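You operate a simulated robot arm through the tools that you are given. There is no shell and no other tool. Be economical: measure what you need, move in short steps, check, and stop when the job is done.

You run a simulated two-armed robot. Do the job below in one go: nothing can be reset, and whatever is moved stays where it is left.

Task
Pick up the 10 MICRON filter element from the top of the low table with one hand, pass it to the other hand and put it on the middle of the framing bench. Set down upright: filter element.

It is judged by the outcome, as a careful person would: the job done as asked, and still so three seconds after it is handed in. It fails if anything else is knocked over, pushed out of place, dropped, spilled or broken.

Robot
Two 7-joint arms with two-finger parallel grippers on one trunk, on a base that drives. Base frame: it is fixed to the floor where the robot stands at the start and does not move with it; the origin is under the middle of the robot, x ahead of it, y to its left, z up; the surface under the hand at the start is at about z = 700. Lengths are in mm, angles in degrees, forces in N, time in s.
The left shoulder is at the start at [50, 209, 1196], the right one opposite. With the tool pointing down near the work surface each hand reaches from about 100 to 860 mm from the robot's upright axis, wherever it stands, measured 20 degrees to its own side. Places, roughly: middle of the framing bench [-1000, 800, 900]. Payload 4.4 kg a hand.
The tool frame of a hand sits at the grasp point between the pads (the TCP): z along the fingers, y along the line on which they close. The tips reach 23 mm beyond it. Largest opening 94 mm; finger width 38, thickness 10; the body of the gripper, 54 by 96 mm, starts 39 mm behind the TCP.
Orientation is that of the tool frame in the base frame, as a unit quaternion [w, x, y, z]. With the fingers straight down and closing along the base's y, the tool's x points along the base's -x, its y along +y and its z along -z.

Tools
- The arms move only by the tool servo_tool. It takes "left_moves", "right_moves" or both (then of equal length, played together; a hand with none holds still); each is a list of rows, each a list of 3 entries, a list of its own where there are three numbers: the shift along the base's x, y, z in units of 400 mm (1.0 is 400 mm), then the turn, a rotation vector about the base's x, y, z in units of 120 degrees (1.0 is 120 degrees), then the opening in per cent of the stroke, from 0 (shut) to 100 (fully open). In form: [[[tx, ty, tz], [wx, wy, wz], gripper], ...]. A call has 1 to 8 rows; each row is the pose to reach, as a shift and turn from the pose commanded when the call began. A call with a number of a shift or a turn outside -1 to 1 is refused whole. Each row takes 0.2 s and may step no farther than 50 mm and 8.6 degrees from the row before; otherwise, or with a gripper value out of range, the whole call is refused. A pose out of reach is approached as far as the arm can. The call stops where the force on the tool passes 40 N (or 10 N more than at its start, if that is more) or the arm is blocked; 0.2 s more then pass. The fingers move at their own pace (about 108 mm/s each) and stop on an object; they squeeze with about 29 N. The grip force told is the motor's: it shows also when the fingers shut on nothing. Time passes only in rows, and 0.2 s behind the last, so rows that repeat a pose let the fingers close. The reply holds the time, the measured pose of the TCP, the force on the tool along the base axes, the opening and the grip force, in the units named above and with some noise, with the torque about the TCP (base axes, N m) and any sound that the robot's microphone picked up, and new pictures: "pictures" is both (left out), scene, wrist or none (wrist: the cameras of the hands that moved).
- Cameras (640 x 400 px; columns grow to the right, rows downward): "scene" is now at [92.3, 67.1, 1336.8]; the picture's right is [0.98, -0.19, 0.00], its down [-0.14, -0.75, -0.64] and it looks along [0.12, 0.63, -0.77] (base axes); focal length 214 px, centre (320, 200). "left" rides on the left gripper at [86, -16, -75] in its tool frame; the picture's right is [0.18, 0.98, 0.00], its down [-0.58, 0.11, -0.81] and it looks along [-0.79, 0.15, 0.59] (tool axes); focal length 243 px, centre (320, 200). "right" rides on the right gripper at [86, 16, -74] in its tool frame; the picture's right is [-0.18, 0.98, 0.00], its down [-0.58, -0.11, -0.81] and it looks along [-0.79, -0.15, 0.59] (tool axes); focal length 243 px, centre (320, 200). There is no depth. A picture from a camera that has moved, and an enlarged one, comes with that camera's place and axes in the base frame and with its lens. The place of the scene camera against the robot may be out by one fixed shift of up to 25 mm in any direction.
- lift_body(by): slides the trunk up (or, below 0, down) by that many mm; the arms and the scene camera ride with it, the base frame stays. It gives what a move gives, with no picture.
- base_move(legs): drives the robot by 1 to 6 legs, each [ahead, left, turn to the left] in mm, mm and degrees, along the robot's own axes; the way and the turn of a leg run together, so that a leg with both is an arc; at most 1500 mm and 180 degrees a leg. The arms and the cameras ride along, it lands a little off, and it stops where it bumps. It gives what a move gives, and a new picture of the scene camera.
- turn_head(pan, tilt): turns the head with the scene camera to pan (to the left, within 80 degrees either way) and tilt (down, from -29 to 69), counted from straight ahead of the robot. It gives what a move gives, and a new picture of the scene camera.
- close_up(camera, box): a new picture of the part [left, top, right, bottom] of that camera's present view, enlarged. The clock stands still meanwhile.
- job_done(): hands the job in; it is judged then, once.

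Work in short steps. Places have to be worked out from the pictures, the camera data and where the tool is seen: move nearer, look again, correct. Check each grasp and each placing, and mend what went wrong. You have 120 turns and 260 pictures in all, those below and enlarged ones among them. Open the grippers and draw the arms clear of the work before you hand the job in, unless the task says otherwise; then end with one line.

The tools are called after "Call:" as name(argument=value, ...) on one line, values as JSON. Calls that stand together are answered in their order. servo_tool: Moves the arms, as the interface text tells. Its arguments: {"type":"object","properties":{"left_moves":{"type":"array"},"right_moves":{"type":"array"},"pictures":{"type":"string","enum":["both","scene","wrist","none"]}},"required":[]} The other tools are called the same way: lift_body (by) slides the trunk up or down; base_move (legs) drives the base; turn_head (pan, tilt) turns the head that bears the scene camera; close_up (camera, box) takes an enlarged picture of a part of a camera's view; job_done () hands the job in.

At the start:

```text
time_s: 0.0
left_ee_pos: [358.9, 508.6, 1152.6]
left_tool_rot: [0.001, 0.0, 1.0, 0.0]
left_force: [-0.7, -0.4, -0.7]
left_wrist_torque: [0.01, 0.02, -0.03]
left_finger_gap: 93.9
left_grip_force: 0.0
right_ee_pos: [504.5, 81.1, 1160.7]
right_tool_rot: [-0.001, -0.001, 1.0, 0.001]
right_force: [0.9, 0.2, -0.3]
right_wrist_torque: [0.02, 0.01, -0.01]
right_finger_gap: 93.9
right_grip_force: 0.1
trunk travel left (down, up): [-275.0, 288.0]
robot x, y, heading: [0.4, -1.6, 0.2]
head pan, tilt: [79.3, 50.1]
```

scene: 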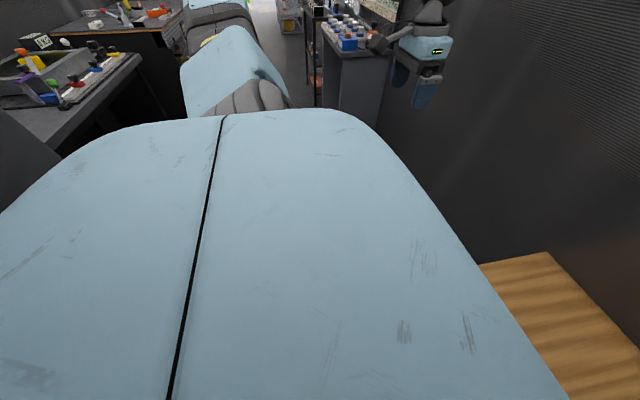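
right: 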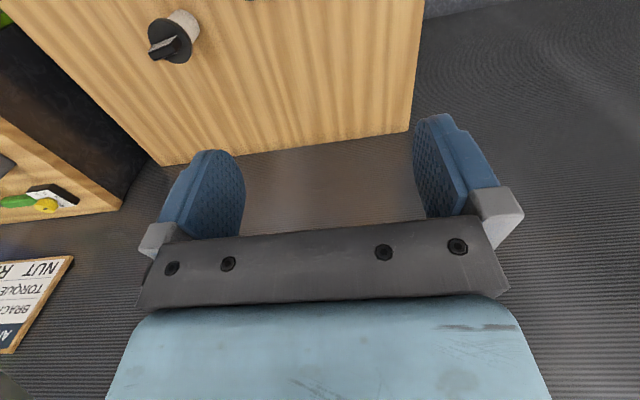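
left: 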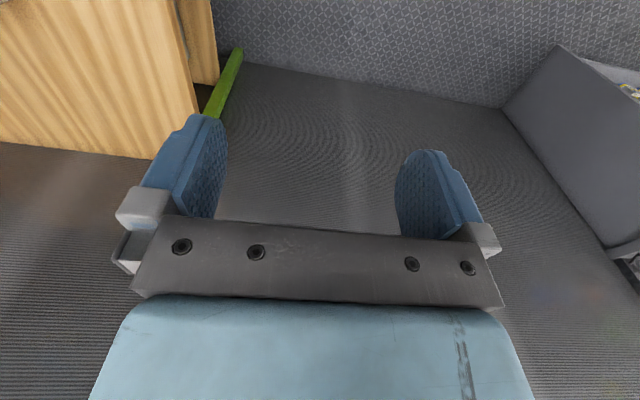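

The scene camera looks to the left over the robot's shoulder; I need to look ahead first to find the low table.

Call:
turn_head(pan=0, tilt=35)

Call:
turn_head(pan=-60, tilt=35)

Call:
turn_head(pan=60, tilt=20)

```text
time_s: 1.5
left_ee_pos: [358.3, 508.5, 1152.3]
left_tool_rot: [0.0, 0.0, 1.0, 0.0]
left_force: [0.1, 0.2, -0.1]
left_wrist_torque: [0.01, 0.01, -0.01]
left_finger_gap: 93.9
left_grip_force: 0.2
right_ee_pos: [504.9, 80.8, 1162.0]
right_tool_rot: [0.0, 0.0, 1.0, 0.0]
right_force: [0.1, -0.2, -0.7]
right_wrist_torque: [-0.04, 0.01, 0.02]
right_finger_gap: 93.9
right_grip_force: 0.0
trunk travel left (down, up): [-275.0, 288.0]
robot x, y, heading: [0.0, -2.2, -0.1]
head pan, tilt: [0.0, 35.0]
camera scene: at [166.1, -8.4, 1358.6], right [0.0, -1.0, 0.0], down [-0.57, 0.0, -0.82], along [0.82, 0.0, -0.57], focal length 214 px, centre (320, 200)
```

scene: 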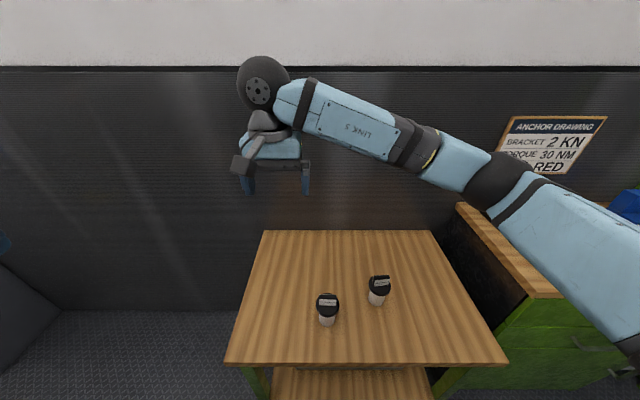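

```text
time_s: 2.8
left_ee_pos: [357.7, 508.7, 1153.0]
left_tool_rot: [0.001, 0.0, 1.0, 0.0]
left_force: [-0.1, 0.0, 0.2]
left_wrist_torque: [0.02, 0.04, 0.03]
left_finger_gap: 94.1
left_grip_force: 0.1
right_ee_pos: [505.4, 80.9, 1161.1]
right_tool_rot: [0.0, -0.001, 1.0, 0.0]
right_force: [-0.2, -0.3, 0.2]
right_wrist_torque: [0.0, 0.02, -0.01]
right_finger_gap: 93.9
right_grip_force: 0.1
trunk travel left (down, up): [-275.0, 288.0]
robot x, y, heading: [0.4, -3.7, -0.2]
head pan, tilt: [-60.0, 35.0]
camera scene: at [122.1, -84.7, 1358.6], right [-0.87, -0.5, 0.0], down [-0.29, 0.5, -0.82], along [0.41, -0.71, -0.57], focal length 214 px, centre (320, 200)
```

scene: 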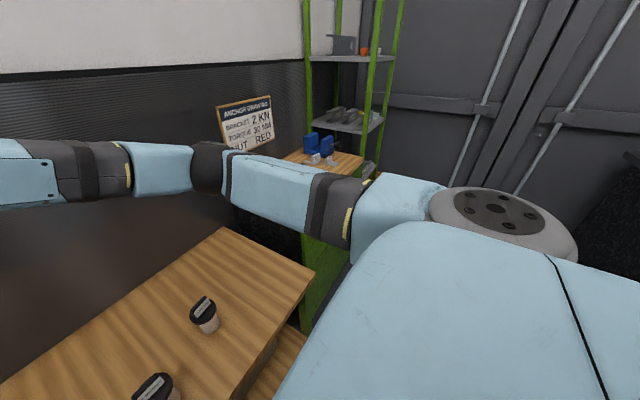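

```text
time_s: 4.8
left_ee_pos: [358.4, 507.6, 1152.2]
left_tool_rot: [0.0, 0.0, 1.0, 0.0]
left_force: [0.1, 0.2, 0.1]
left_wrist_torque: [0.02, 0.01, 0.01]
left_finger_gap: 93.9
left_grip_force: 0.1
right_ee_pos: [504.7, 80.6, 1161.5]
right_tool_rot: [0.0, 0.0, 1.0, 0.0]
right_force: [-0.2, -0.5, 0.4]
right_wrist_torque: [-0.01, 0.0, 0.0]
right_finger_gap: 94.0
right_grip_force: 0.1
trunk travel left (down, up): [-275.0, 288.0]
robot x, y, heading: [-1.2, 1.2, 0.0]
head pan, tilt: [60.0, 20.0]
camera scene: at [124.6, 72.1, 1382.5], right [0.87, -0.5, 0.0], down [-0.17, -0.3, -0.94], along [0.47, 0.81, -0.34], focal length 214 px, centre (320, 200)
```

scene: 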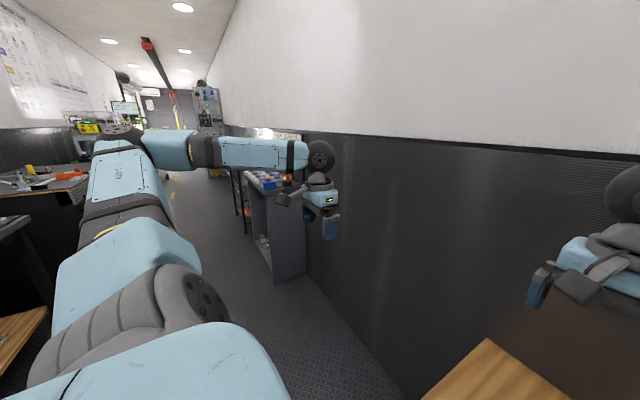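

Two elements stand on the low table ahead. I look down at them and enlarge their labels.

Call:
turn_head(pan=0, tilt=45)

Call:
close_up(camera="scene", box=[280, 200, 420, 288])

Call:
close_up(camera="right", box=[100, 0, 260, 100])

```text
time_s: 6.1
left_ee_pos: [359.9, 507.7, 1152.4]
left_tool_rot: [0.0, 0.0, 1.0, 0.0]
left_force: [0.4, 0.0, -0.1]
left_wrist_torque: [-0.02, -0.01, 0.0]
left_finger_gap: 94.1
left_grip_force: 0.0
right_ee_pos: [504.5, 81.2, 1160.7]
right_tool_rot: [0.001, 0.0, 1.0, 0.0]
right_force: [-1.3, 0.6, 0.0]
right_wrist_torque: [0.01, -0.02, 0.03]
right_finger_gap: 93.9
right_grip_force: 0.1
trunk travel left (down, up): [-275.0, 288.0]
robot x, y, heading: [-4.7, -4.1, 0.1]
head pan, tilt: [0.0, 45.0]
camera scene: at [159.3, -8.4, 1343.8], right [0.0, -1.0, 0.0], down [-0.71, 0.0, -0.71], along [0.71, 0.0, -0.71], focal length 214 px, centre (320, 200)
```

scene: 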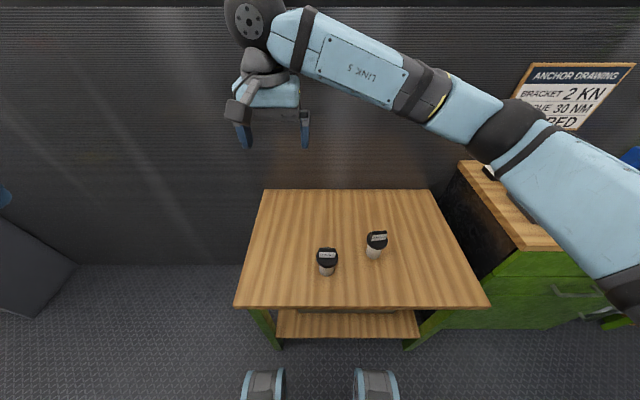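

```text
4.55 times, centred on (350, 244) of scene
camera zoom: at [159.3, -8.4, 1343.8], right [0.0, -1.0, 0.0], down [-0.71, 0.0, -0.71], along [0.71, 0.0, -0.71], focal length 975 px, centre (184, 0)
```

zoom: 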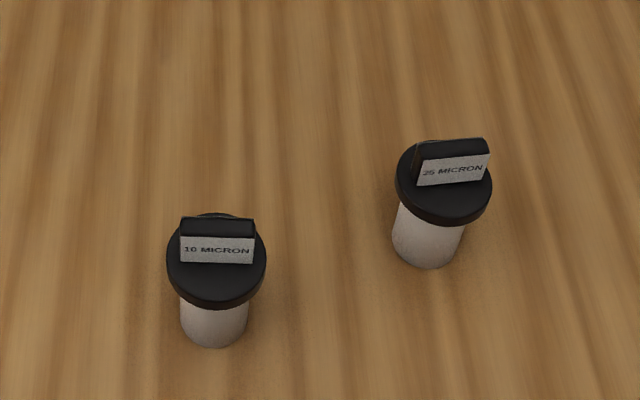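

```text
4.00 times, centred on (180, 50) of right
camera zoom: at [418.9, 96.9, 1234.9], right [0.18, 0.98, 0.0], down [0.58, -0.11, 0.81], along [0.79, -0.15, -0.59], focal length 970 px, centre (880, 800)
```

zoom: 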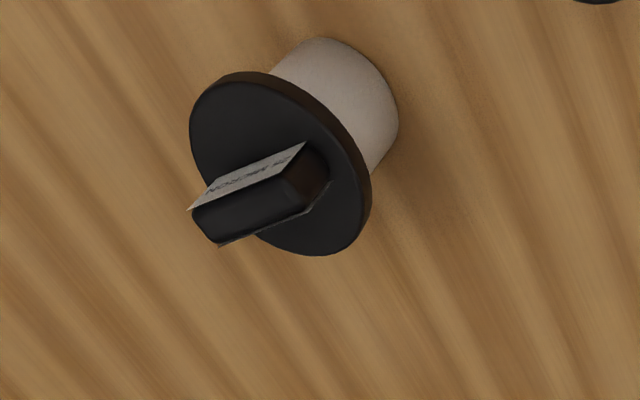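

The 10 MICRON element is the left one, around [493, -30], with its body about 45 mm wide, a 64 mm lid, and a bar knob running along y. The plan is for the left hand to grip the body from the side and the right hand to take the knob from above and place it. I start by moving the right hand aside and turning the left hand towards level, pointing right.

Call:
servo_tool(left_moves=[[[0.0239, -0.0604, -0.0536], [-0.0412, 0.0412, 0.0412], 100], [[0.0479, -0.1207, -0.1071], [-0.0825, 0.0825, 0.0825], 100], [[0.0718, -0.1811, -0.1607], [-0.1237, 0.1237, 0.1237], 100], [[0.0957, -0.2414, -0.2143], [-0.165, 0.165, 0.165], 100], [[0.1196, -0.3018, -0.2679], [-0.2062, 0.2062, 0.2062], 100], [[0.1436, -0.3621, -0.3214], [-0.2474, 0.2474, 0.2474], 100], [[0.1675, -0.4225, -0.375], [-0.2887, 0.2887, 0.2887], 100], [[0.1914, -0.4829, -0.4286], [-0.3299, 0.3299, 0.3299], 100]], right_moves=[[[-0.009, -0.0589, 0], [0, 0, 0.0536], 100], [[-0.0179, -0.1178, 0], [0, 0, 0.1072], 100], [[-0.0268, -0.1767, 0], [0, 0, 0.1608], 100], [[-0.0357, -0.2356, 0], [0, 0, 0.2144], 100], [[-0.0447, -0.2945, 0], [0, 0, 0.268], 100], [[-0.0536, -0.3534, 0], [0, 0, 0.3216], 100], [[-0.0625, -0.4123, 0], [0, 0, 0.3752], 100], [[-0.0714, -0.4712, 0], [0, 0, 0.4288], 100]], pictures="both")

```text
time_s: 7.9
left_ee_pos: [435.4, 313.7, 981.0]
left_tool_rot: [-0.325, -0.326, 0.826, -0.325]
left_force: [0.5, -0.1, 0.0]
left_wrist_torque: [0.01, 0.01, 0.0]
left_finger_gap: 94.0
left_grip_force: 0.1
right_ee_pos: [475.9, -109.3, 1159.9]
right_tool_rot: [0.0, -0.435, 0.9, 0.0]
right_force: [-0.6, 0.3, 0.9]
right_wrist_torque: [-0.01, 0.02, -0.03]
right_finger_gap: 94.2
right_grip_force: 0.0
trunk travel left (down, up): [-275.0, 288.0]
robot x, y, heading: [-1.8, 0.6, -0.1]
head pan, tilt: [0.0, 45.0]
camera scene: at [160.2, -9.4, 1343.7], right [0.0, -1.0, 0.0], down [-0.71, 0.0, -0.71], along [0.71, 0.0, -0.71], focal length 214 px, centre (320, 200)
camera right: at [410.3, -166.8, 1234.2], right [-0.66, 0.75, 0.0], down [0.45, 0.39, 0.81], along [0.61, 0.53, -0.59], focal length 243 px, centre (320, 200)
camera left: at [421.2, 332.5, 1092.6], right [-0.84, 0.51, -0.18], down [0.52, 0.86, -0.01], along [0.15, -0.1, -0.98], focal length 243 px, centre (320, 200)
```

scene: 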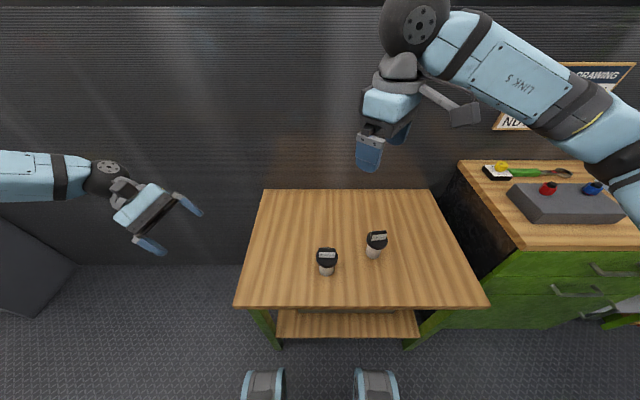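
right: 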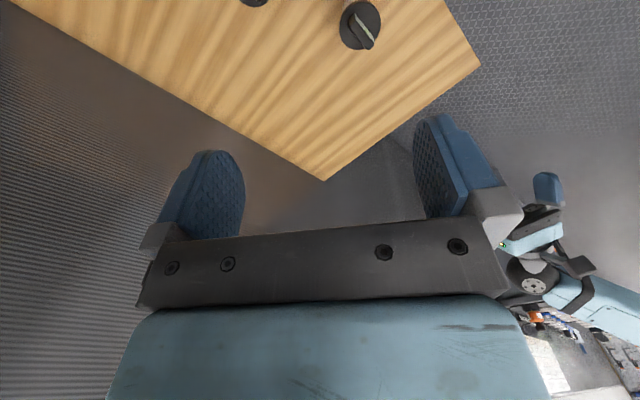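
left: 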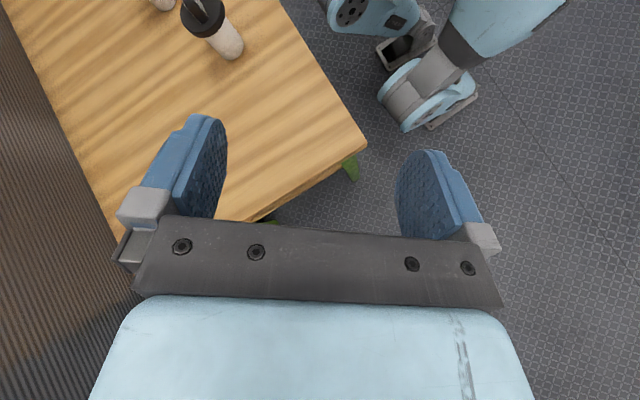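

The left camera puts the element base near [485, -29], which agrees with the scene view. I continue to the pre-grasp pose.

Call:
servo_tool(left_moves=[[[0.0239, -0.0604, -0.0536], [-0.0412, 0.0412, 0.0412], 100], [[0.0479, -0.1207, -0.1071], [-0.0825, 0.0825, 0.0825], 100], [[0.0718, -0.1811, -0.1607], [-0.1237, 0.1237, 0.1237], 100], [[0.0957, -0.2414, -0.2143], [-0.165, 0.165, 0.165], 100], [[0.1196, -0.3018, -0.2679], [-0.2062, 0.2062, 0.2062], 100], [[0.1436, -0.3621, -0.3214], [-0.2474, 0.2474, 0.2474], 100]], right_moves=[[[-0.009, -0.0589, 0], [0, 0, 0.0536], 100], [[-0.0179, -0.1178, 0], [0, 0, 0.1072], 100], [[-0.0268, -0.1767, 0], [0, 0, 0.1608], 100], [[-0.0357, -0.2356, 0], [0, 0, 0.2144], 100], [[-0.0447, -0.2945, 0], [0, 0, 0.268], 100], [[-0.0536, -0.3534, 0], [0, 0, 0.3212], 100]], pictures="both")

```text
time_s: 9.5
left_ee_pos: [260.9, 364.4, 670.2]
left_tool_rot: [0.483, 0.722, -0.381, 0.315]
left_force: [-0.3, -1.9, -0.6]
left_wrist_torque: [0.04, 0.01, 0.01]
left_finger_gap: 93.9
left_grip_force: 0.1
left hand out of reach, approached as far as the arm can: row 1, 2, 3, 4, 5
right_ee_pos: [366.6, -177.1, 1170.3]
right_tool_rot: [0.001, -0.704, 0.71, 0.003]
right_force: [0.4, -1.5, -0.1]
right_wrist_torque: [0.07, 0.02, 0.03]
right_finger_gap: 93.6
right_grip_force: 0.0
right hand out of reach, approached as far as the arm can: row 4, 5, 6
trunk travel left (down, up): [-275.0, 288.0]
robot x, y, heading: [1.5, -0.9, -0.2]
head pan, tilt: [0.0, 45.0]
stopped in row 6 (left hand): the arm was blocked; the commanded pose is now the measured one
camera scene: at [162.4, -13.9, 1343.5], right [0.0, -1.0, -0.01], down [-0.71, 0.0, -0.7], along [0.7, 0.0, -0.71], focal length 214 px, centre (320, 200)
camera right: at [350.0, -263.4, 1243.5], right [-0.98, 0.19, 0.0], down [0.12, 0.58, 0.81], along [0.15, 0.79, -0.59], focal length 243 px, centre (320, 200)
camera left: at [311.8, 417.3, 757.1], right [-0.75, -0.28, 0.6], down [-0.46, 0.87, -0.16], along [-0.48, -0.4, -0.78], focal length 243 px, centre (320, 200)
```

scene: 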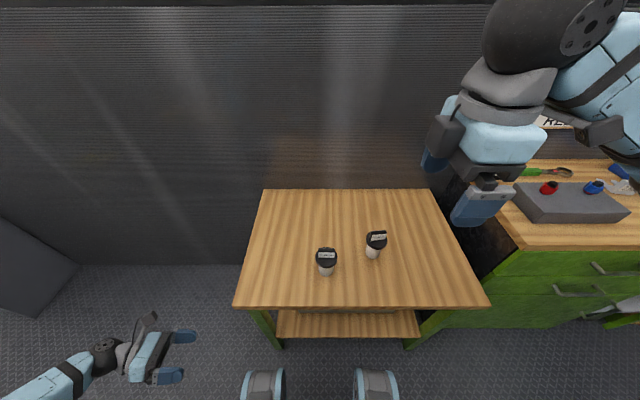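
right: 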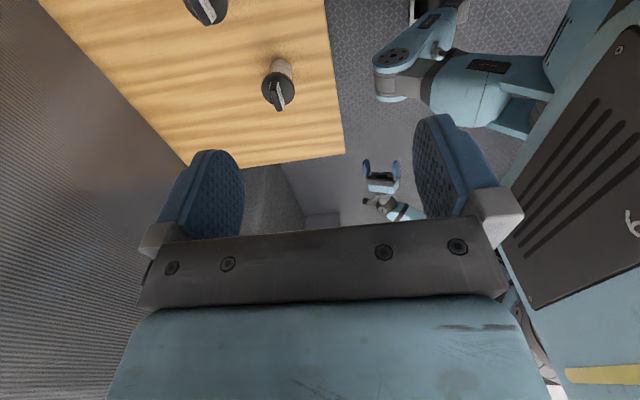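
left: 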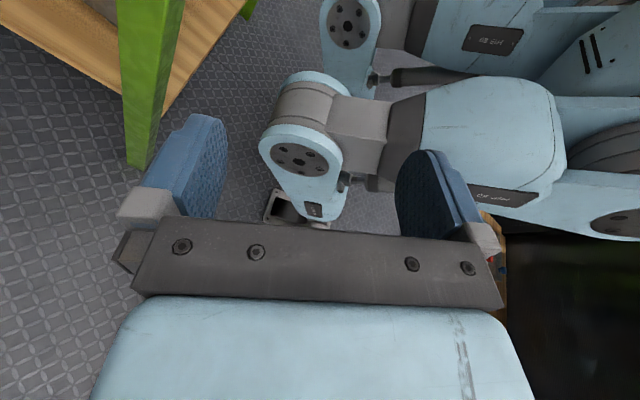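

The left arm could not follow that orientation and folded into a bad posture, but nothing appears to have been touched. I bring it back outwards and up to its starting pose.

Call:
servo_tool(left_moves=[[[0.0153, 0.0225, 0.0753], [0.024, -0.0367, -0.0549], 100], [[0.0306, 0.045, 0.1506], [0.048, -0.0734, -0.1098], 100], [[0.0459, 0.0675, 0.2259], [0.072, -0.1101, -0.1647], 100], [[0.0612, 0.09, 0.3012], [0.096, -0.1468, -0.2196], 100], [[0.0765, 0.1125, 0.3765], [0.12, -0.1835, -0.2745], 100], [[0.0918, 0.135, 0.4518], [0.144, -0.2202, -0.3294], 100], [[0.1071, 0.1575, 0.5271], [0.168, -0.2569, -0.3843], 100], [[0.1224, 0.18, 0.6024], [0.192, -0.2936, -0.4392], 100]], pictures="scene")

```text
time_s: 11.3
left_ee_pos: [307.9, 438.1, 909.9]
left_tool_rot: [-0.295, -0.434, 0.83, -0.189]
left_force: [0.3, -0.1, 1.3]
left_wrist_torque: [0.0, 0.01, 0.01]
left_finger_gap: 94.0
left_grip_force: 0.0
right_ee_pos: [363.5, -172.2, 1171.4]
right_tool_rot: [0.0, -0.705, 0.709, -0.001]
right_force: [0.4, 0.1, 0.3]
right_wrist_torque: [0.0, 0.0, -0.03]
right_finger_gap: 94.3
right_grip_force: 0.1
trunk travel left (down, up): [-275.0, 288.0]
robot x, y, heading: [1.2, 0.3, 0.0]
head pan, tilt: [0.0, 45.0]
camera scene: at [159.0, -8.1, 1343.8], right [0.0, -1.0, 0.0], down [-0.71, 0.0, -0.71], along [0.71, 0.0, -0.71], focal length 214 px, centre (320, 200)
```

scene: 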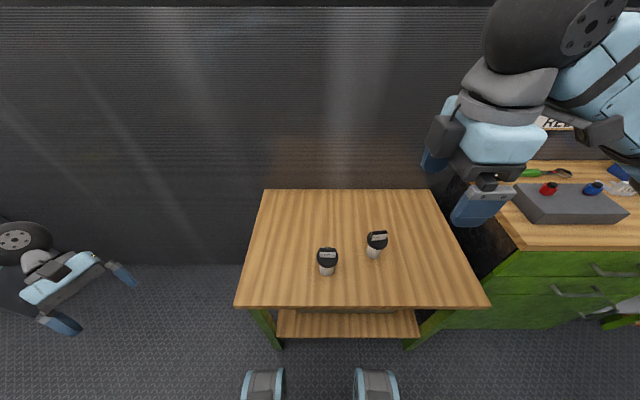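

Recovery works. Now I test a reachable way: left hand pointing down, yawed +90 (closing along x), at lower height.

Call:
servo_tool(left_moves=[[[0.033, -0.039, 0.014], [0.0484, -0.0106, 0.0397], 100], [[0.066, -0.077, 0.028], [0.0969, -0.0211, 0.0794], 100], [[0.099, -0.116, 0.043], [0.1453, -0.0317, 0.1191], 100], [[0.131, -0.154, 0.057], [0.1937, -0.0423, 0.1589], 100], [[0.164, -0.193, 0.071], [0.2421, -0.0529, 0.1986], 100], [[0.197, -0.231, 0.086], [0.2906, -0.0634, 0.2383], 100], [[0.23, -0.27, 0.1], [0.339, -0.074, 0.278], 100]], pictures="scene")

```text
time_s: 12.9
left_ee_pos: [399.3, 328.7, 949.7]
left_tool_rot: [-0.002, 0.709, -0.706, -0.001]
left_force: [0.4, -0.5, 0.1]
left_wrist_torque: [0.0, 0.0, 0.0]
left_finger_gap: 93.9
left_grip_force: 0.1
right_ee_pos: [363.4, -172.6, 1170.9]
right_tool_rot: [0.002, -0.704, 0.71, 0.0]
right_force: [0.0, -0.4, -0.3]
right_wrist_torque: [0.04, -0.02, -0.01]
right_finger_gap: 93.8
right_grip_force: 0.1
trunk travel left (down, up): [-275.0, 288.0]
robot x, y, heading: [1.0, 0.9, 0.1]
head pan, tilt: [0.0, 45.0]
camera scene: at [159.8, -9.5, 1343.6], right [0.0, -1.0, 0.0], down [-0.71, 0.0, -0.71], along [0.71, 0.0, -0.71], focal length 214 px, centre (320, 200)
```

scene: 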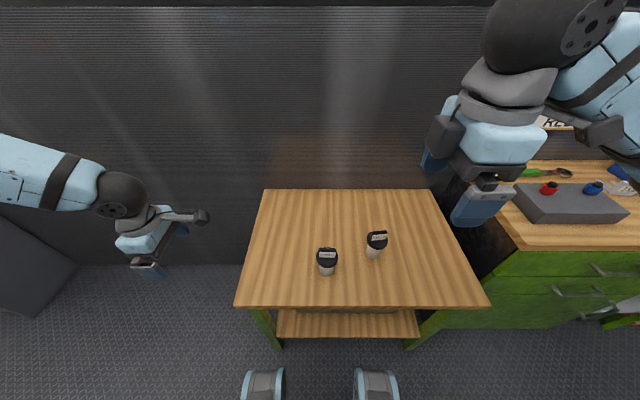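

The yaw works. Next I pitch the left hand so its fingers swing toward the right, in stages.

Call:
servo_tool(left_moves=[[[0.02, -0.02, 0], [-0.07, 0, 0], 100], [[0.04, -0.04, 0], [-0.14, 0, 0], 100], [[0.06, -0.06, 0], [-0.21, 0, 0], 100], [[0.08, -0.08, 0], [-0.28, 0, 0], 100], [[0.1, -0.1, 0], [-0.35, 0, 0], 100], [[0.12, -0.12, 0], [-0.42, 0, 0], 100]], pictures="scene")

```text
time_s: 14.3
left_ee_pos: [449.2, 283.5, 948.8]
left_tool_rot: [0.301, 0.642, -0.638, 0.301]
left_force: [-0.1, 0.3, 1.0]
left_wrist_torque: [-0.02, -0.05, -0.02]
left_finger_gap: 94.0
left_grip_force: 0.0
right_ee_pos: [364.3, -171.2, 1171.5]
right_tool_rot: [0.0, -0.705, 0.71, 0.001]
right_force: [-0.3, 0.9, -0.1]
right_wrist_torque: [0.0, 0.0, 0.01]
right_finger_gap: 94.1
right_grip_force: 0.0
trunk travel left (down, up): [-275.0, 288.0]
robot x, y, heading: [-5.8, 3.1, 0.1]
head pan, tilt: [0.0, 45.0]
camera scene: at [159.4, -7.4, 1343.8], right [0.0, -1.0, 0.0], down [-0.71, 0.0, -0.71], along [0.71, 0.0, -0.71], focal length 214 px, centre (320, 200)
```

scene: 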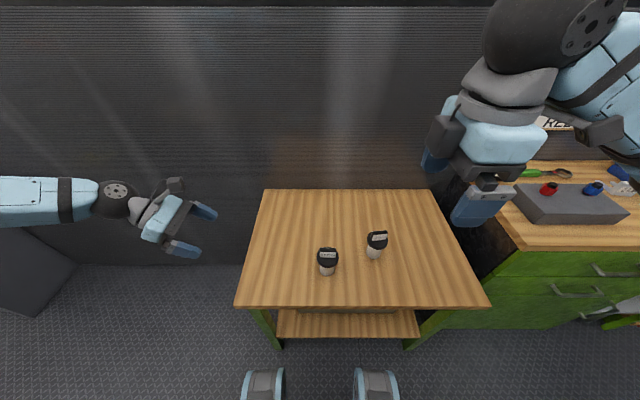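

50° is reached cleanly. I go on to 75°, which leaves the fingers 15° below level.

Call:
servo_tool(left_moves=[[[0, 0, 0], [-0.07, 0, 0], 100], [[0, 0, 0], [-0.14, 0, 0], 100], [[0, 0, 0], [-0.208, 0, 0], 100]], pictures="wrist")

```text
time_s: 15.1
left_ee_pos: [386.2, 321.6, 1005.5]
left_tool_rot: [0.426, 0.565, -0.562, 0.428]
left_force: [-0.5, 0.2, 0.4]
left_wrist_torque: [-0.01, -0.01, 0.02]
left_finger_gap: 94.1
left_grip_force: 0.1
left hand out of reach, approached as far as the arm can: row 2, 3
right_ee_pos: [362.0, -170.2, 1171.5]
right_tool_rot: [0.0, -0.705, 0.709, -0.001]
right_force: [0.8, -0.5, 0.2]
right_wrist_torque: [0.0, 0.0, -0.01]
right_finger_gap: 94.1
right_grip_force: 0.1
trunk travel left (down, up): [-275.0, 288.0]
robot x, y, heading: [-0.8, -0.9, -0.1]
head pan, tilt: [0.0, 45.0]
camera left: at [400.3, 370.6, 1108.1], right [-0.98, -0.05, 0.18], down [-0.11, 0.93, -0.34], along [-0.15, -0.35, -0.92], focal length 243 px, centre (320, 200)
```

left: 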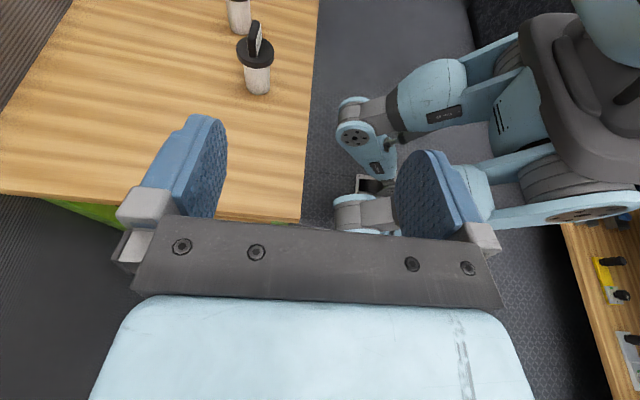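

At 75° the arm keeps the orientation but is pushed out of position by wrist flex. Lowering the trunk should make the forearm flatter, so I lower it 200 mm.

Call:
lift_body(by=-200)

```text
time_s: 17.3
left_ee_pos: [386.1, 321.4, 805.2]
left_tool_rot: [0.425, 0.566, -0.563, 0.426]
left_force: [-0.5, 0.6, -0.2]
left_wrist_torque: [-0.02, -0.01, 0.03]
left_finger_gap: 94.1
left_grip_force: 0.1
right_ee_pos: [363.3, -172.0, 970.5]
right_tool_rot: [0.001, -0.705, 0.71, 0.0]
right_force: [0.0, 0.9, 0.5]
right_wrist_torque: [0.01, -0.02, 0.02]
right_finger_gap: 94.2
right_grip_force: 0.1
trunk travel left (down, up): [-75.0, 488.0]
robot x, y, heading: [-1.6, 2.4, 0.3]
head pan, tilt: [0.0, 45.0]
```

I try moving the left hand at this orientation toward the element, well short of it.

Call:
servo_tool(left_moves=[[[0.06, -0.06, 0.02], [0, 0, 0], 100], [[0.12, -0.12, 0.04], [0, 0, 0], 100], [[0.18, -0.18, 0.04], [0, 0, 0], 100], [[0.245, -0.25, 0.04], [0, 0, 0], 100]], pictures="both")

```text
time_s: 18.3
left_ee_pos: [426.5, 259.6, 875.9]
left_tool_rot: [0.411, 0.577, -0.57, 0.416]
left_force: [-0.1, -0.4, 1.1]
left_wrist_torque: [0.01, -0.01, -0.02]
left_finger_gap: 93.9
left_grip_force: 0.1
left hand out of reach, approached as far as the arm can: row 1, 2, 3, 4
right_ee_pos: [363.8, -173.0, 970.4]
right_tool_rot: [0.0, -0.705, 0.71, 0.0]
right_force: [0.3, -1.1, -0.6]
right_wrist_torque: [0.02, 0.04, -0.01]
right_finger_gap: 94.0
right_grip_force: 0.0
trunk travel left (down, up): [-75.0, 488.0]
robot x, y, heading: [-2.8, -0.7, 0.2]
head pan, tilt: [0.0, 45.0]
camera scene: at [159.7, -8.5, 1143.6], right [0.0, -1.0, 0.0], down [-0.71, 0.0, -0.71], along [0.71, 0.0, -0.71], focal length 214 px, centre (320, 200)
camera left: at [440.1, 302.9, 979.2], right [-0.98, -0.07, 0.17], down [-0.12, 0.95, -0.3], along [-0.14, -0.31, -0.94], focal length 243 px, centre (320, 200)
```

scene: 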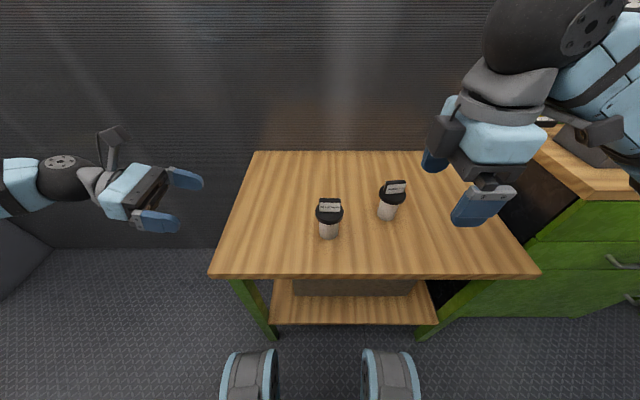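
left: 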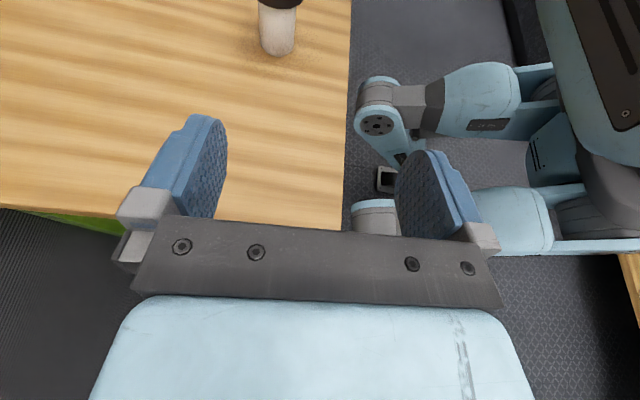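

The arm can't reach a near-level hand near the table, but a 40–50° tilt is fine. So the new plan is for the left hand to grip the lid rim tilted about 40–50° with its camera outwards, and the right hand to take the knob from above. I turn the left hand back through straight down first.

Call:
servo_tool(left_moves=[[[0, 0.03, 0.01], [0.0358, -0.0354, -0.0497], 100], [[0, 0.06, 0.02], [0.0716, -0.0708, -0.0994], 100], [[0, 0.09, 0.03], [0.1074, -0.1062, -0.1491], 100], [[0, 0.12, 0.04], [0.1432, -0.1416, -0.1988], 100], [[0, 0.15, 0.05], [0.179, -0.177, -0.2485], 100], [[0, 0.18, 0.06], [0.2148, -0.2124, -0.2982], 100], [[0, 0.2, 0.06], [0.2506, -0.2478, -0.3479], 100], [[0, 0.22, 0.06], [0.2864, -0.2832, -0.3976], 100]], pictures="none")

Call:
servo_tool(left_moves=[[[0, 0, 0], [0.0358, -0.0354, -0.0497], 100], [[0, 0, 0], [0.0716, -0.0708, -0.0994], 100], [[0, 0, 0], [0.1074, -0.1062, -0.1491], 100], [[0, 0, 0], [0.1432, -0.1416, -0.1988], 100], [[0, 0, 0], [0.179, -0.177, -0.2485], 100]], pictures="none")

Call:
servo_tool(left_moves=[[[0, 0, 0], [0, 0, -0.07], 100], [[0, 0, 0], [0, 0, -0.14], 100], [[0, 0, 0], [0, 0, -0.21], 100], [[0, 0, 0], [0, 0, -0.28], 100], [[0, 0, 0], [0, 0, -0.35], 100], [[0, 0, 0], [0, 0, -0.42], 100], [[0, 0, 0], [0, 0, -0.49], 100], [[0, 0, 0], [0, 0, -0.56], 100]], pictures="scene")

```text
time_s: 20.1
left_ee_pos: [424.8, 347.2, 899.6]
left_tool_rot: [-0.203, -0.249, 0.929, -0.186]
left_force: [-0.4, -0.3, 0.9]
left_wrist_torque: [0.01, -0.03, -0.02]
left_finger_gap: 94.1
left_grip_force: 0.0
right_ee_pos: [362.9, -172.9, 971.3]
right_tool_rot: [0.0, -0.704, 0.71, 0.0]
right_force: [-0.4, 0.3, 0.4]
right_wrist_torque: [-0.01, 0.01, -0.01]
right_finger_gap: 93.9
right_grip_force: 0.2
trunk travel left (down, up): [-75.0, 488.0]
robot x, y, heading: [-4.1, 2.8, -0.1]
head pan, tilt: [0.0, 45.0]
```

```text
time_s: 21.3
left_ee_pos: [423.9, 346.5, 899.1]
left_tool_rot: [-0.022, 0.0, 1.0, 0.004]
left_force: [-0.8, 0.7, -0.2]
left_wrist_torque: [0.02, -0.02, 0.0]
left_finger_gap: 93.8
left_grip_force: 0.1
right_ee_pos: [363.6, -172.1, 972.0]
right_tool_rot: [0.0, -0.705, 0.709, -0.001]
right_force: [0.0, 0.0, -0.4]
right_wrist_torque: [0.03, 0.04, -0.03]
right_finger_gap: 94.0
right_grip_force: 0.0
trunk travel left (down, up): [-75.0, 488.0]
robot x, y, heading: [1.6, -1.6, -0.1]
head pan, tilt: [0.0, 45.0]
```

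```text
time_s: 23.1
left_ee_pos: [424.2, 348.1, 898.8]
left_tool_rot: [-0.017, 0.553, 0.833, 0.014]
left_force: [0.5, -0.2, -1.0]
left_wrist_torque: [0.0, 0.01, 0.02]
left_finger_gap: 94.1
left_grip_force: 0.1
right_ee_pos: [363.1, -171.1, 971.8]
right_tool_rot: [0.001, -0.705, 0.709, -0.001]
right_force: [-0.9, -0.1, 0.0]
right_wrist_torque: [0.0, -0.02, -0.03]
right_finger_gap: 93.8
right_grip_force: 0.1
trunk travel left (down, up): [-75.0, 488.0]
robot x, y, heading: [2.0, 4.1, 0.1]
head pan, tilt: [0.0, 45.0]
camera scene: at [159.0, -7.7, 1143.8], right [0.0, -1.0, 0.0], down [-0.71, 0.0, -0.71], along [0.71, 0.0, -0.71], focal length 214 px, centre (320, 200)
```

scene: 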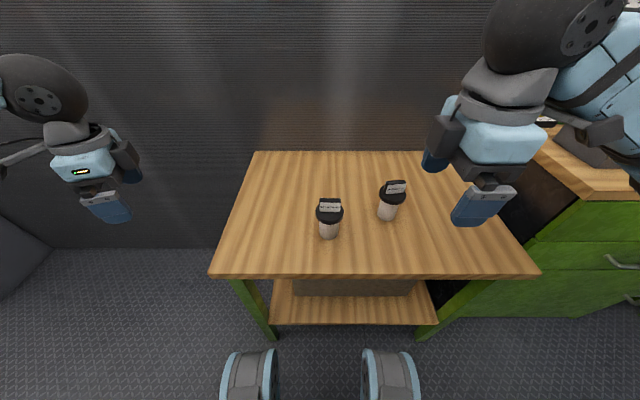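

Yaw -67° is fine. I finish to -90° and then tilt the fingers inward.

Call:
servo_tool(left_moves=[[[0, 0, 0], [0, 0, -0.064], 100], [[0, 0, 0], [0, 0, -0.128], 100], [[0, 0, 0], [0, 0, -0.19], 100]], pictures="none")

Call:
servo_tool(left_moves=[[[0.02, -0.02, 0], [-0.07, 0, 0], 100], [[0.04, -0.05, 0], [-0.14, 0, 0], 100], [[0.06, -0.08, 0], [-0.21, 0, 0], 100], [[0.08, -0.11, 0], [-0.28, 0, 0], 100], [[0.1, -0.14, 0], [-0.35, 0, 0], 100]], pictures="both")

```text
time_s: 23.9
left_ee_pos: [424.3, 347.5, 898.5]
left_tool_rot: [-0.014, 0.708, 0.706, 0.019]
left_force: [-0.2, -0.6, -0.1]
left_wrist_torque: [-0.02, 0.0, -0.03]
left_finger_gap: 94.0
left_grip_force: 0.0
right_ee_pos: [363.0, -171.3, 971.3]
right_tool_rot: [0.0, -0.704, 0.71, -0.001]
right_force: [-0.3, 0.1, 0.1]
right_wrist_torque: [-0.02, 0.02, 0.01]
right_finger_gap: 94.2
right_grip_force: 0.1
trunk travel left (down, up): [-75.0, 488.0]
robot x, y, heading: [-5.0, 0.6, -0.0]
head pan, tilt: [0.0, 45.0]
```

```text
time_s: 25.1
left_ee_pos: [465.0, 291.3, 899.2]
left_tool_rot: [0.241, 0.664, 0.667, -0.238]
left_force: [-0.1, 0.5, 1.2]
left_wrist_torque: [-0.01, 0.01, 0.01]
left_finger_gap: 94.0
left_grip_force: 0.1
right_ee_pos: [363.0, -171.5, 971.4]
right_tool_rot: [-0.001, -0.705, 0.709, 0.001]
right_force: [0.4, -0.1, -0.3]
right_wrist_torque: [0.0, 0.0, 0.02]
right_finger_gap: 93.9
right_grip_force: 0.0
trunk travel left (down, up): [-75.0, 488.0]
robot x, y, heading: [-1.1, 1.7, 0.3]
head pan, tilt: [0.0, 45.0]
camera scene: at [159.2, -7.4, 1143.8], right [0.0, -1.0, 0.0], down [-0.71, 0.0, -0.71], along [0.71, 0.0, -0.71], focal length 214 px, centre (320, 200)
camera left: at [447.0, 406.0, 899.5], right [0.98, 0.15, -0.11], down [0.1, 0.07, 0.99], along [0.15, -0.99, 0.05], focal length 243 px, centre (320, 200)
```

scene: 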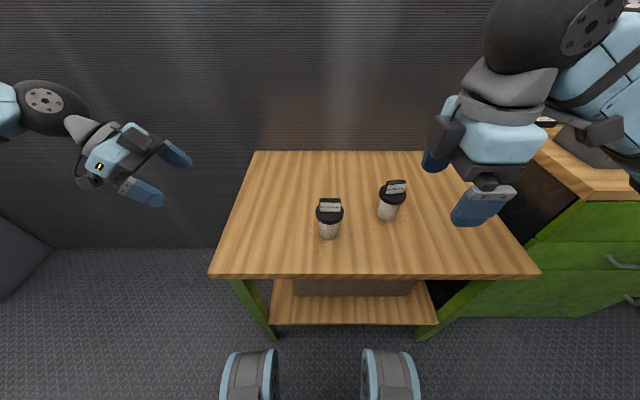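
left: 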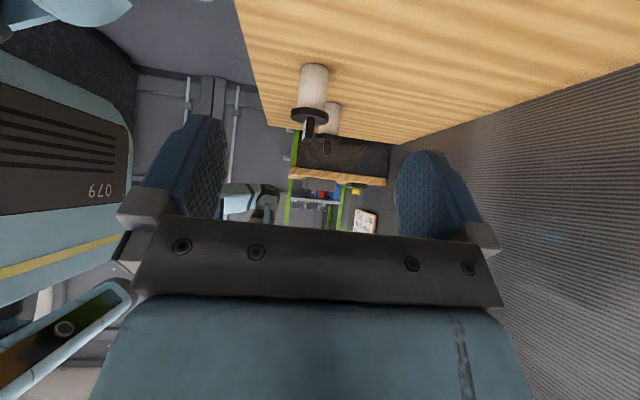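

The tilt is reachable and the left camera sees the element nearly side-on. I enlarge it to measure its profile.

Call:
close_up(camera="left", box=[248, 50, 376, 150])

Call:
close_up(camera="scene", box=[290, 180, 418, 260])

```text
4.00 times, centred on (312, 100) of left
camera zoom: at [447.0, 406.0, 899.5], right [0.98, 0.15, -0.11], down [0.1, 0.07, 0.99], along [0.15, -0.99, 0.05], focal length 970 px, centre (352, 600)
```

zoom: 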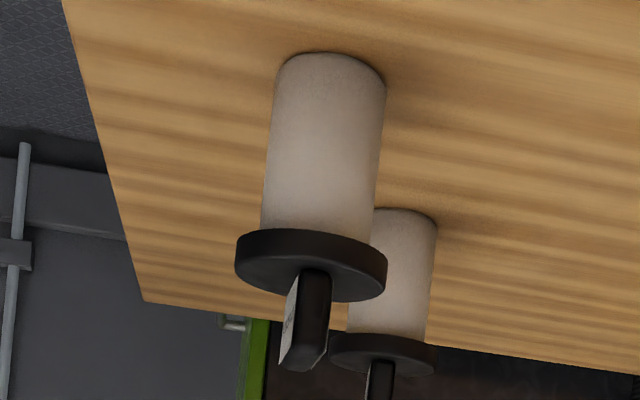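

```text
5.00 times, centred on (354, 220) of scene
camera zoom: at [159.2, -7.4, 1143.8], right [0.0, -1.0, 0.0], down [-0.71, 0.0, -0.71], along [0.71, 0.0, -0.71], focal length 1072 px, centre (150, 100)
```

zoom: 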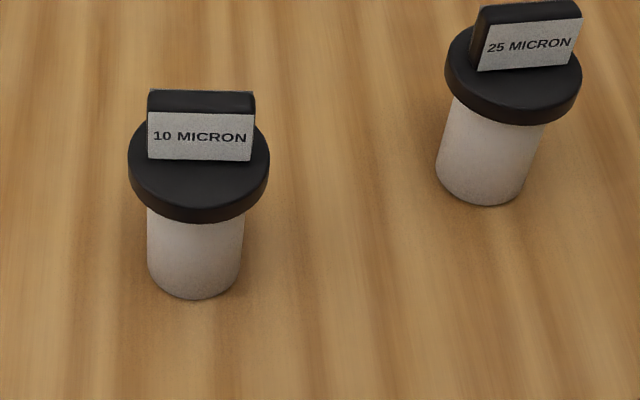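

From the side: table 700, lid rim 773–783, knob to about 825, 13 mm thick and 48 mm long; axis near [479, -29]. I tilt 10° more and move the left hand to a stand-off up-left of the rim.

Call:
servo_tool(left_moves=[[[0.007, -0.11, -0.0], [-0.044, 0, 0], 100], [[0.014, -0.22, -0.0], [-0.0875, 0, 0], 100], [[0.021, -0.33, -0.03], [-0.0875, 0, 0], 100], [[0.028, -0.44, -0.06], [-0.0875, 0, 0], 100], [[0.035, -0.55, -0.085], [-0.0875, 0, 0], 100]], pictures="both")

```text
time_s: 26.3
left_ee_pos: [479.7, 70.5, 865.4]
left_tool_rot: [0.3, 0.64, 0.642, -0.297]
left_force: [0.2, -0.5, 0.4]
left_wrist_torque: [0.02, -0.02, -0.02]
left_finger_gap: 93.8
left_grip_force: 0.0
right_ee_pos: [363.5, -172.3, 971.2]
right_tool_rot: [0.0, -0.705, 0.709, 0.0]
right_force: [-0.2, -0.2, -0.4]
right_wrist_torque: [0.0, -0.02, -0.01]
right_finger_gap: 94.1
right_grip_force: 0.1
trunk travel left (down, up): [-75.0, 488.0]
robot x, y, heading: [0.7, 2.8, 0.2]
head pan, tilt: [0.0, 45.0]
camera scene: at [159.3, -8.8, 1143.7], right [0.0, -1.0, 0.0], down [-0.71, 0.0, -0.71], along [0.71, 0.0, -0.71], focal length 214 px, centre (320, 200)
camera left: at [461.4, 184.0, 845.7], right [0.98, 0.12, -0.14], down [0.1, 0.24, 0.96], along [0.15, -0.96, 0.23], focal length 243 px, centre (320, 200)
```

scene: 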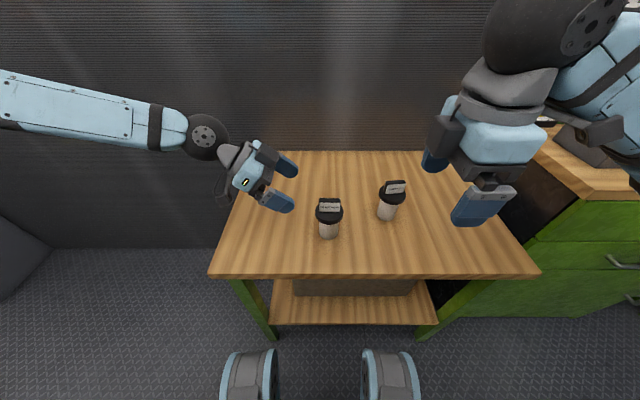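
left: 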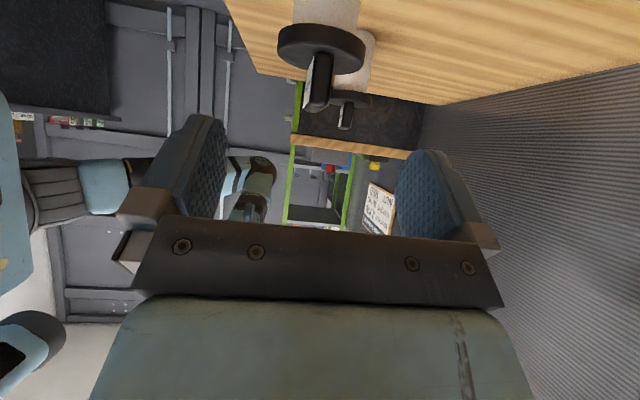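

All consistent: lid centre is seen at x≈479, centred between the fingers. I move along the tool axis so the pads straddle the rim.

Call:
servo_tool(left_moves=[[[0, -0.0565, -0.05], [0, 0, 0], 100], [[0, -0.113, -0.1], [0, 0, 0], 100], [[-0.001, -0.17, -0.15], [0, 0, 0], 100], [[-0.002, -0.226, -0.199], [0, 0, 0], 100]], pictures="both")

Call:
close_up(camera="scene", box=[256, 150, 416, 250])

```text
time_s: 27.3
left_ee_pos: [463.9, 42.7, 821.9]
left_tool_rot: [0.3, 0.64, 0.641, -0.297]
left_force: [-0.2, 0.0, -1.1]
left_wrist_torque: [0.01, 0.03, 0.01]
left_finger_gap: 94.3
left_grip_force: 0.1
left hand out of reach, approached as far as the arm can: row 2, 3, 4
right_ee_pos: [362.5, -171.4, 972.4]
right_tool_rot: [0.001, -0.705, 0.709, -0.001]
right_force: [-0.3, -0.7, -0.9]
right_wrist_torque: [-0.01, -0.01, -0.04]
right_finger_gap: 93.8
right_grip_force: 0.0
trunk travel left (down, up): [-75.0, 488.0]
robot x, y, heading: [0.6, 1.1, 0.3]
head pan, tilt: [0.0, 45.0]
camera scene: at [158.9, -7.5, 1143.8], right [0.0, -1.0, 0.0], down [-0.71, 0.0, -0.71], along [0.71, 0.0, -0.71], focal length 214 px, centre (320, 200)
camera left: at [445.7, 156.1, 802.3], right [0.98, 0.12, -0.14], down [0.1, 0.24, 0.96], along [0.15, -0.96, 0.23], focal length 243 px, centre (320, 200)
```

scene: 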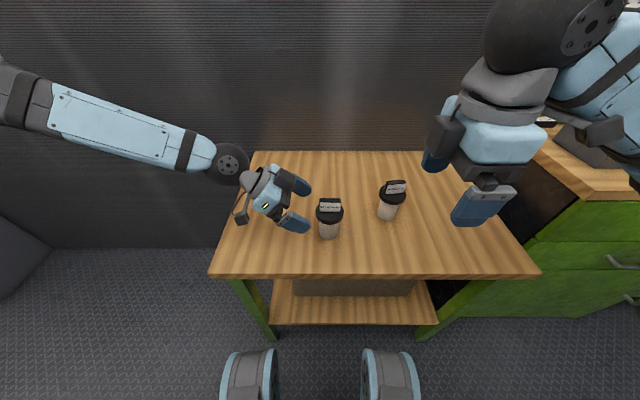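
left: 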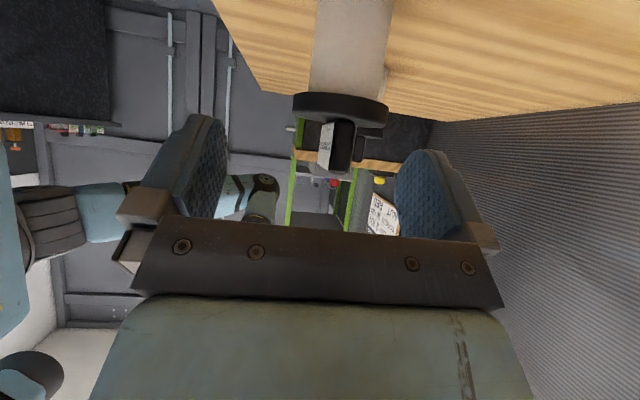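

```text
4.00 times, centred on (336, 200) of scene
camera zoom: at [158.9, -7.5, 1143.8], right [0.0, -1.0, 0.0], down [-0.71, 0.0, -0.71], along [0.71, 0.0, -0.71], focal length 858 px, centre (256, 200)
```

zoom: 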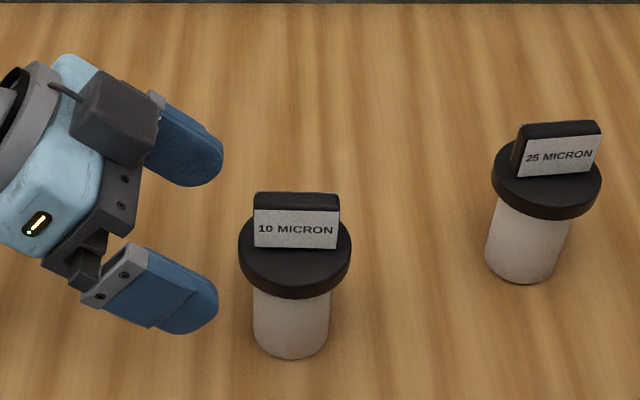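

The arm stops short there; it wants the target further left and higher relative to the shoulder. I back the left hand out, lower the trunk 75 mm more and turn the base 15° right.

Call:
servo_tool(left_moves=[[[0, 0.07, 0.06], [0, 0, 0], 100], [[0, 0.16, 0.13], [0, 0, 0], 100], [[-0.01, 0.26, 0.19], [0, 0, 0], 100], [[-0.02, 0.36, 0.25], [0, 0, 0], 100], [[-0.04, 0.46, 0.3], [0, 0, 0], 100], [[-0.06, 0.54, 0.32], [0, 0, 0], 100]], pictures="none")

Call:
lift_body(by=-74)

Call:
base_move(legs=[[0, 0, -15]])

```text
time_s: 28.7
left_ee_pos: [439.9, 259.7, 950.3]
left_tool_rot: [0.301, 0.64, 0.641, -0.297]
left_force: [-0.3, 0.1, 0.4]
left_wrist_torque: [0.02, 0.01, 0.01]
left_finger_gap: 93.8
left_grip_force: 0.1
right_ee_pos: [362.7, -170.4, 971.3]
right_tool_rot: [0.001, -0.705, 0.71, -0.001]
right_force: [-0.5, 0.3, 0.0]
right_wrist_torque: [-0.03, -0.01, 0.03]
right_finger_gap: 94.0
right_grip_force: 0.0
trunk travel left (down, up): [-75.0, 488.0]
robot x, y, heading: [0.4, 5.4, 0.2]
head pan, tilt: [0.0, 45.0]
```

```text
time_s: 29.8
left_ee_pos: [440.1, 258.8, 876.8]
left_tool_rot: [0.3, 0.639, 0.643, -0.296]
left_force: [-0.4, -0.8, 0.9]
left_wrist_torque: [0.02, -0.01, 0.04]
left_finger_gap: 93.9
left_grip_force: 0.0
right_ee_pos: [362.8, -171.8, 898.1]
right_tool_rot: [0.001, -0.705, 0.709, 0.0]
right_force: [0.2, 0.9, -0.6]
right_wrist_torque: [0.05, -0.02, 0.0]
right_finger_gap: 93.8
right_grip_force: 0.1
trunk travel left (down, up): [-1.0, 562.0]
robot x, y, heading: [-2.3, 1.7, -0.0]
head pan, tilt: [0.0, 45.0]
```

```text
time_s: 31.1
left_ee_pos: [491.0, 135.6, 875.7]
left_tool_rot: [0.26, 0.718, 0.554, -0.333]
left_force: [0.5, -0.6, -0.7]
left_wrist_torque: [0.02, 0.0, -0.01]
left_finger_gap: 94.2
left_grip_force: 0.2
right_ee_pos: [306.1, -259.2, 897.7]
right_tool_rot: [0.001, -0.606, 0.795, -0.001]
right_force: [-0.5, 0.1, -0.4]
right_wrist_torque: [-0.01, 0.02, 0.01]
right_finger_gap: 94.0
right_grip_force: 0.2
trunk travel left (down, up): [-1.0, 562.0]
robot x, y, heading: [-1.3, -1.7, -15.0]
head pan, tilt: [0.0, 45.0]
camera scene: at [154.0, -46.2, 1069.8], right [-0.26, -0.97, 0.0], down [-0.68, 0.18, -0.71], along [0.68, -0.18, -0.71], focal length 214 px, centre (320, 200)
```

scene: 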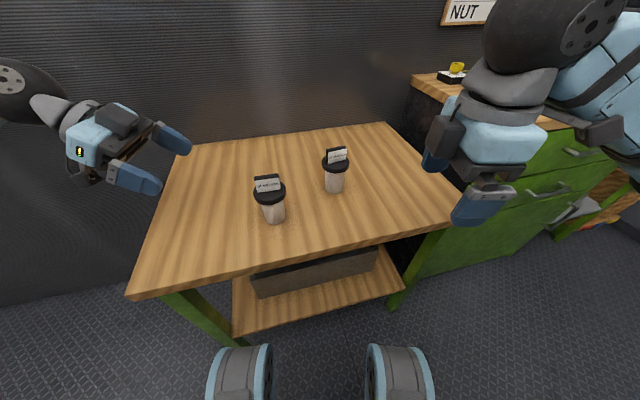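

Now I correct the yaw by +15° and go to the stand-off up-left of the rim.

Call:
servo_tool(left_moves=[[[-0.015, -0.1, 0], [0, 0, 0.0625], 100], [[-0.03, -0.15, -0.03], [0, 0, 0.125], 100], [[-0.03, -0.197, -0.065], [0, 0, 0.125], 100]], pictures="none")

Call:
servo_tool(left_moves=[[[0, -0.045, -0.038], [0, 0, 0], 100], [[0, -0.09, -0.076], [0, 0, 0], 100]], pictures="both")

```text
time_s: 31.9
left_ee_pos: [480.1, 56.6, 850.4]
left_tool_rot: [0.301, 0.639, 0.643, -0.296]
left_force: [0.3, 0.9, 0.0]
left_wrist_torque: [0.02, -0.01, 0.01]
left_finger_gap: 93.9
left_grip_force: 0.2
right_ee_pos: [307.4, -258.8, 896.8]
right_tool_rot: [0.0, -0.607, 0.795, 0.001]
right_force: [0.4, -0.9, 0.3]
right_wrist_torque: [-0.01, 0.02, 0.02]
right_finger_gap: 94.0
right_grip_force: 0.1
trunk travel left (down, up): [-1.0, 562.0]
robot x, y, heading: [-0.3, -0.7, -14.6]
head pan, tilt: [0.0, 45.0]
```

```text
time_s: 32.5
left_ee_pos: [479.1, 20.5, 819.2]
left_tool_rot: [0.301, 0.639, 0.643, -0.297]
left_force: [0.5, -0.6, -0.1]
left_wrist_torque: [-0.03, -0.01, -0.01]
left_finger_gap: 93.9
left_grip_force: 0.1
right_ee_pos: [305.9, -260.1, 897.2]
right_tool_rot: [0.0, -0.607, 0.795, 0.0]
right_force: [-0.7, 0.0, -0.5]
right_wrist_torque: [0.0, 0.0, 0.0]
right_finger_gap: 94.1
right_grip_force: 0.0
trunk travel left (down, up): [-1.0, 562.0]
robot x, y, heading: [0.3, 1.3, -14.9]
head pan, tilt: [0.0, 45.0]
camera scene: at [154.2, -46.3, 1069.8], right [-0.26, -0.97, 0.0], down [-0.68, 0.18, -0.71], along [0.68, -0.18, -0.71], focal length 214 px, centre (320, 200)
camera left: at [461.3, 133.8, 799.2], right [0.98, 0.13, -0.14], down [0.1, 0.24, 0.96], along [0.15, -0.96, 0.23], focal length 243 px, centre (320, 200)
```

scene: 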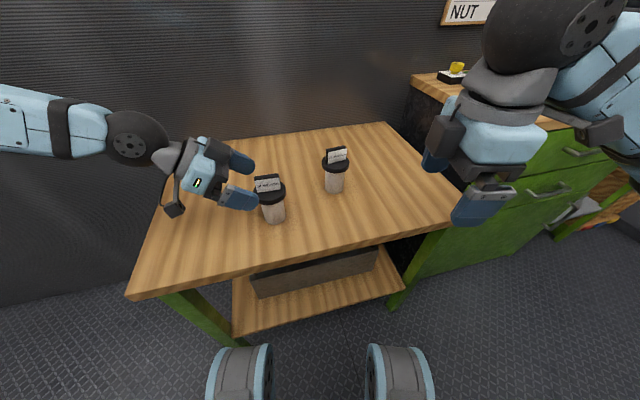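
left: 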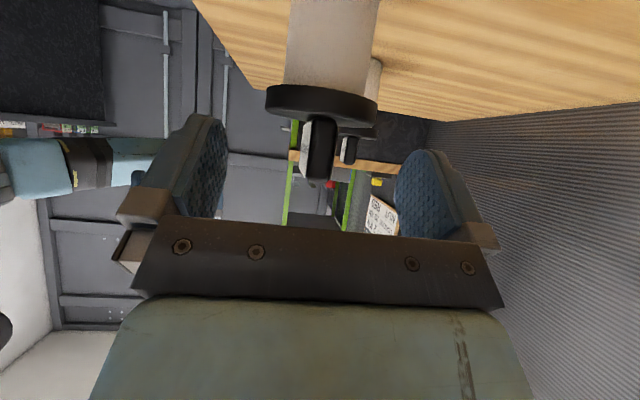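

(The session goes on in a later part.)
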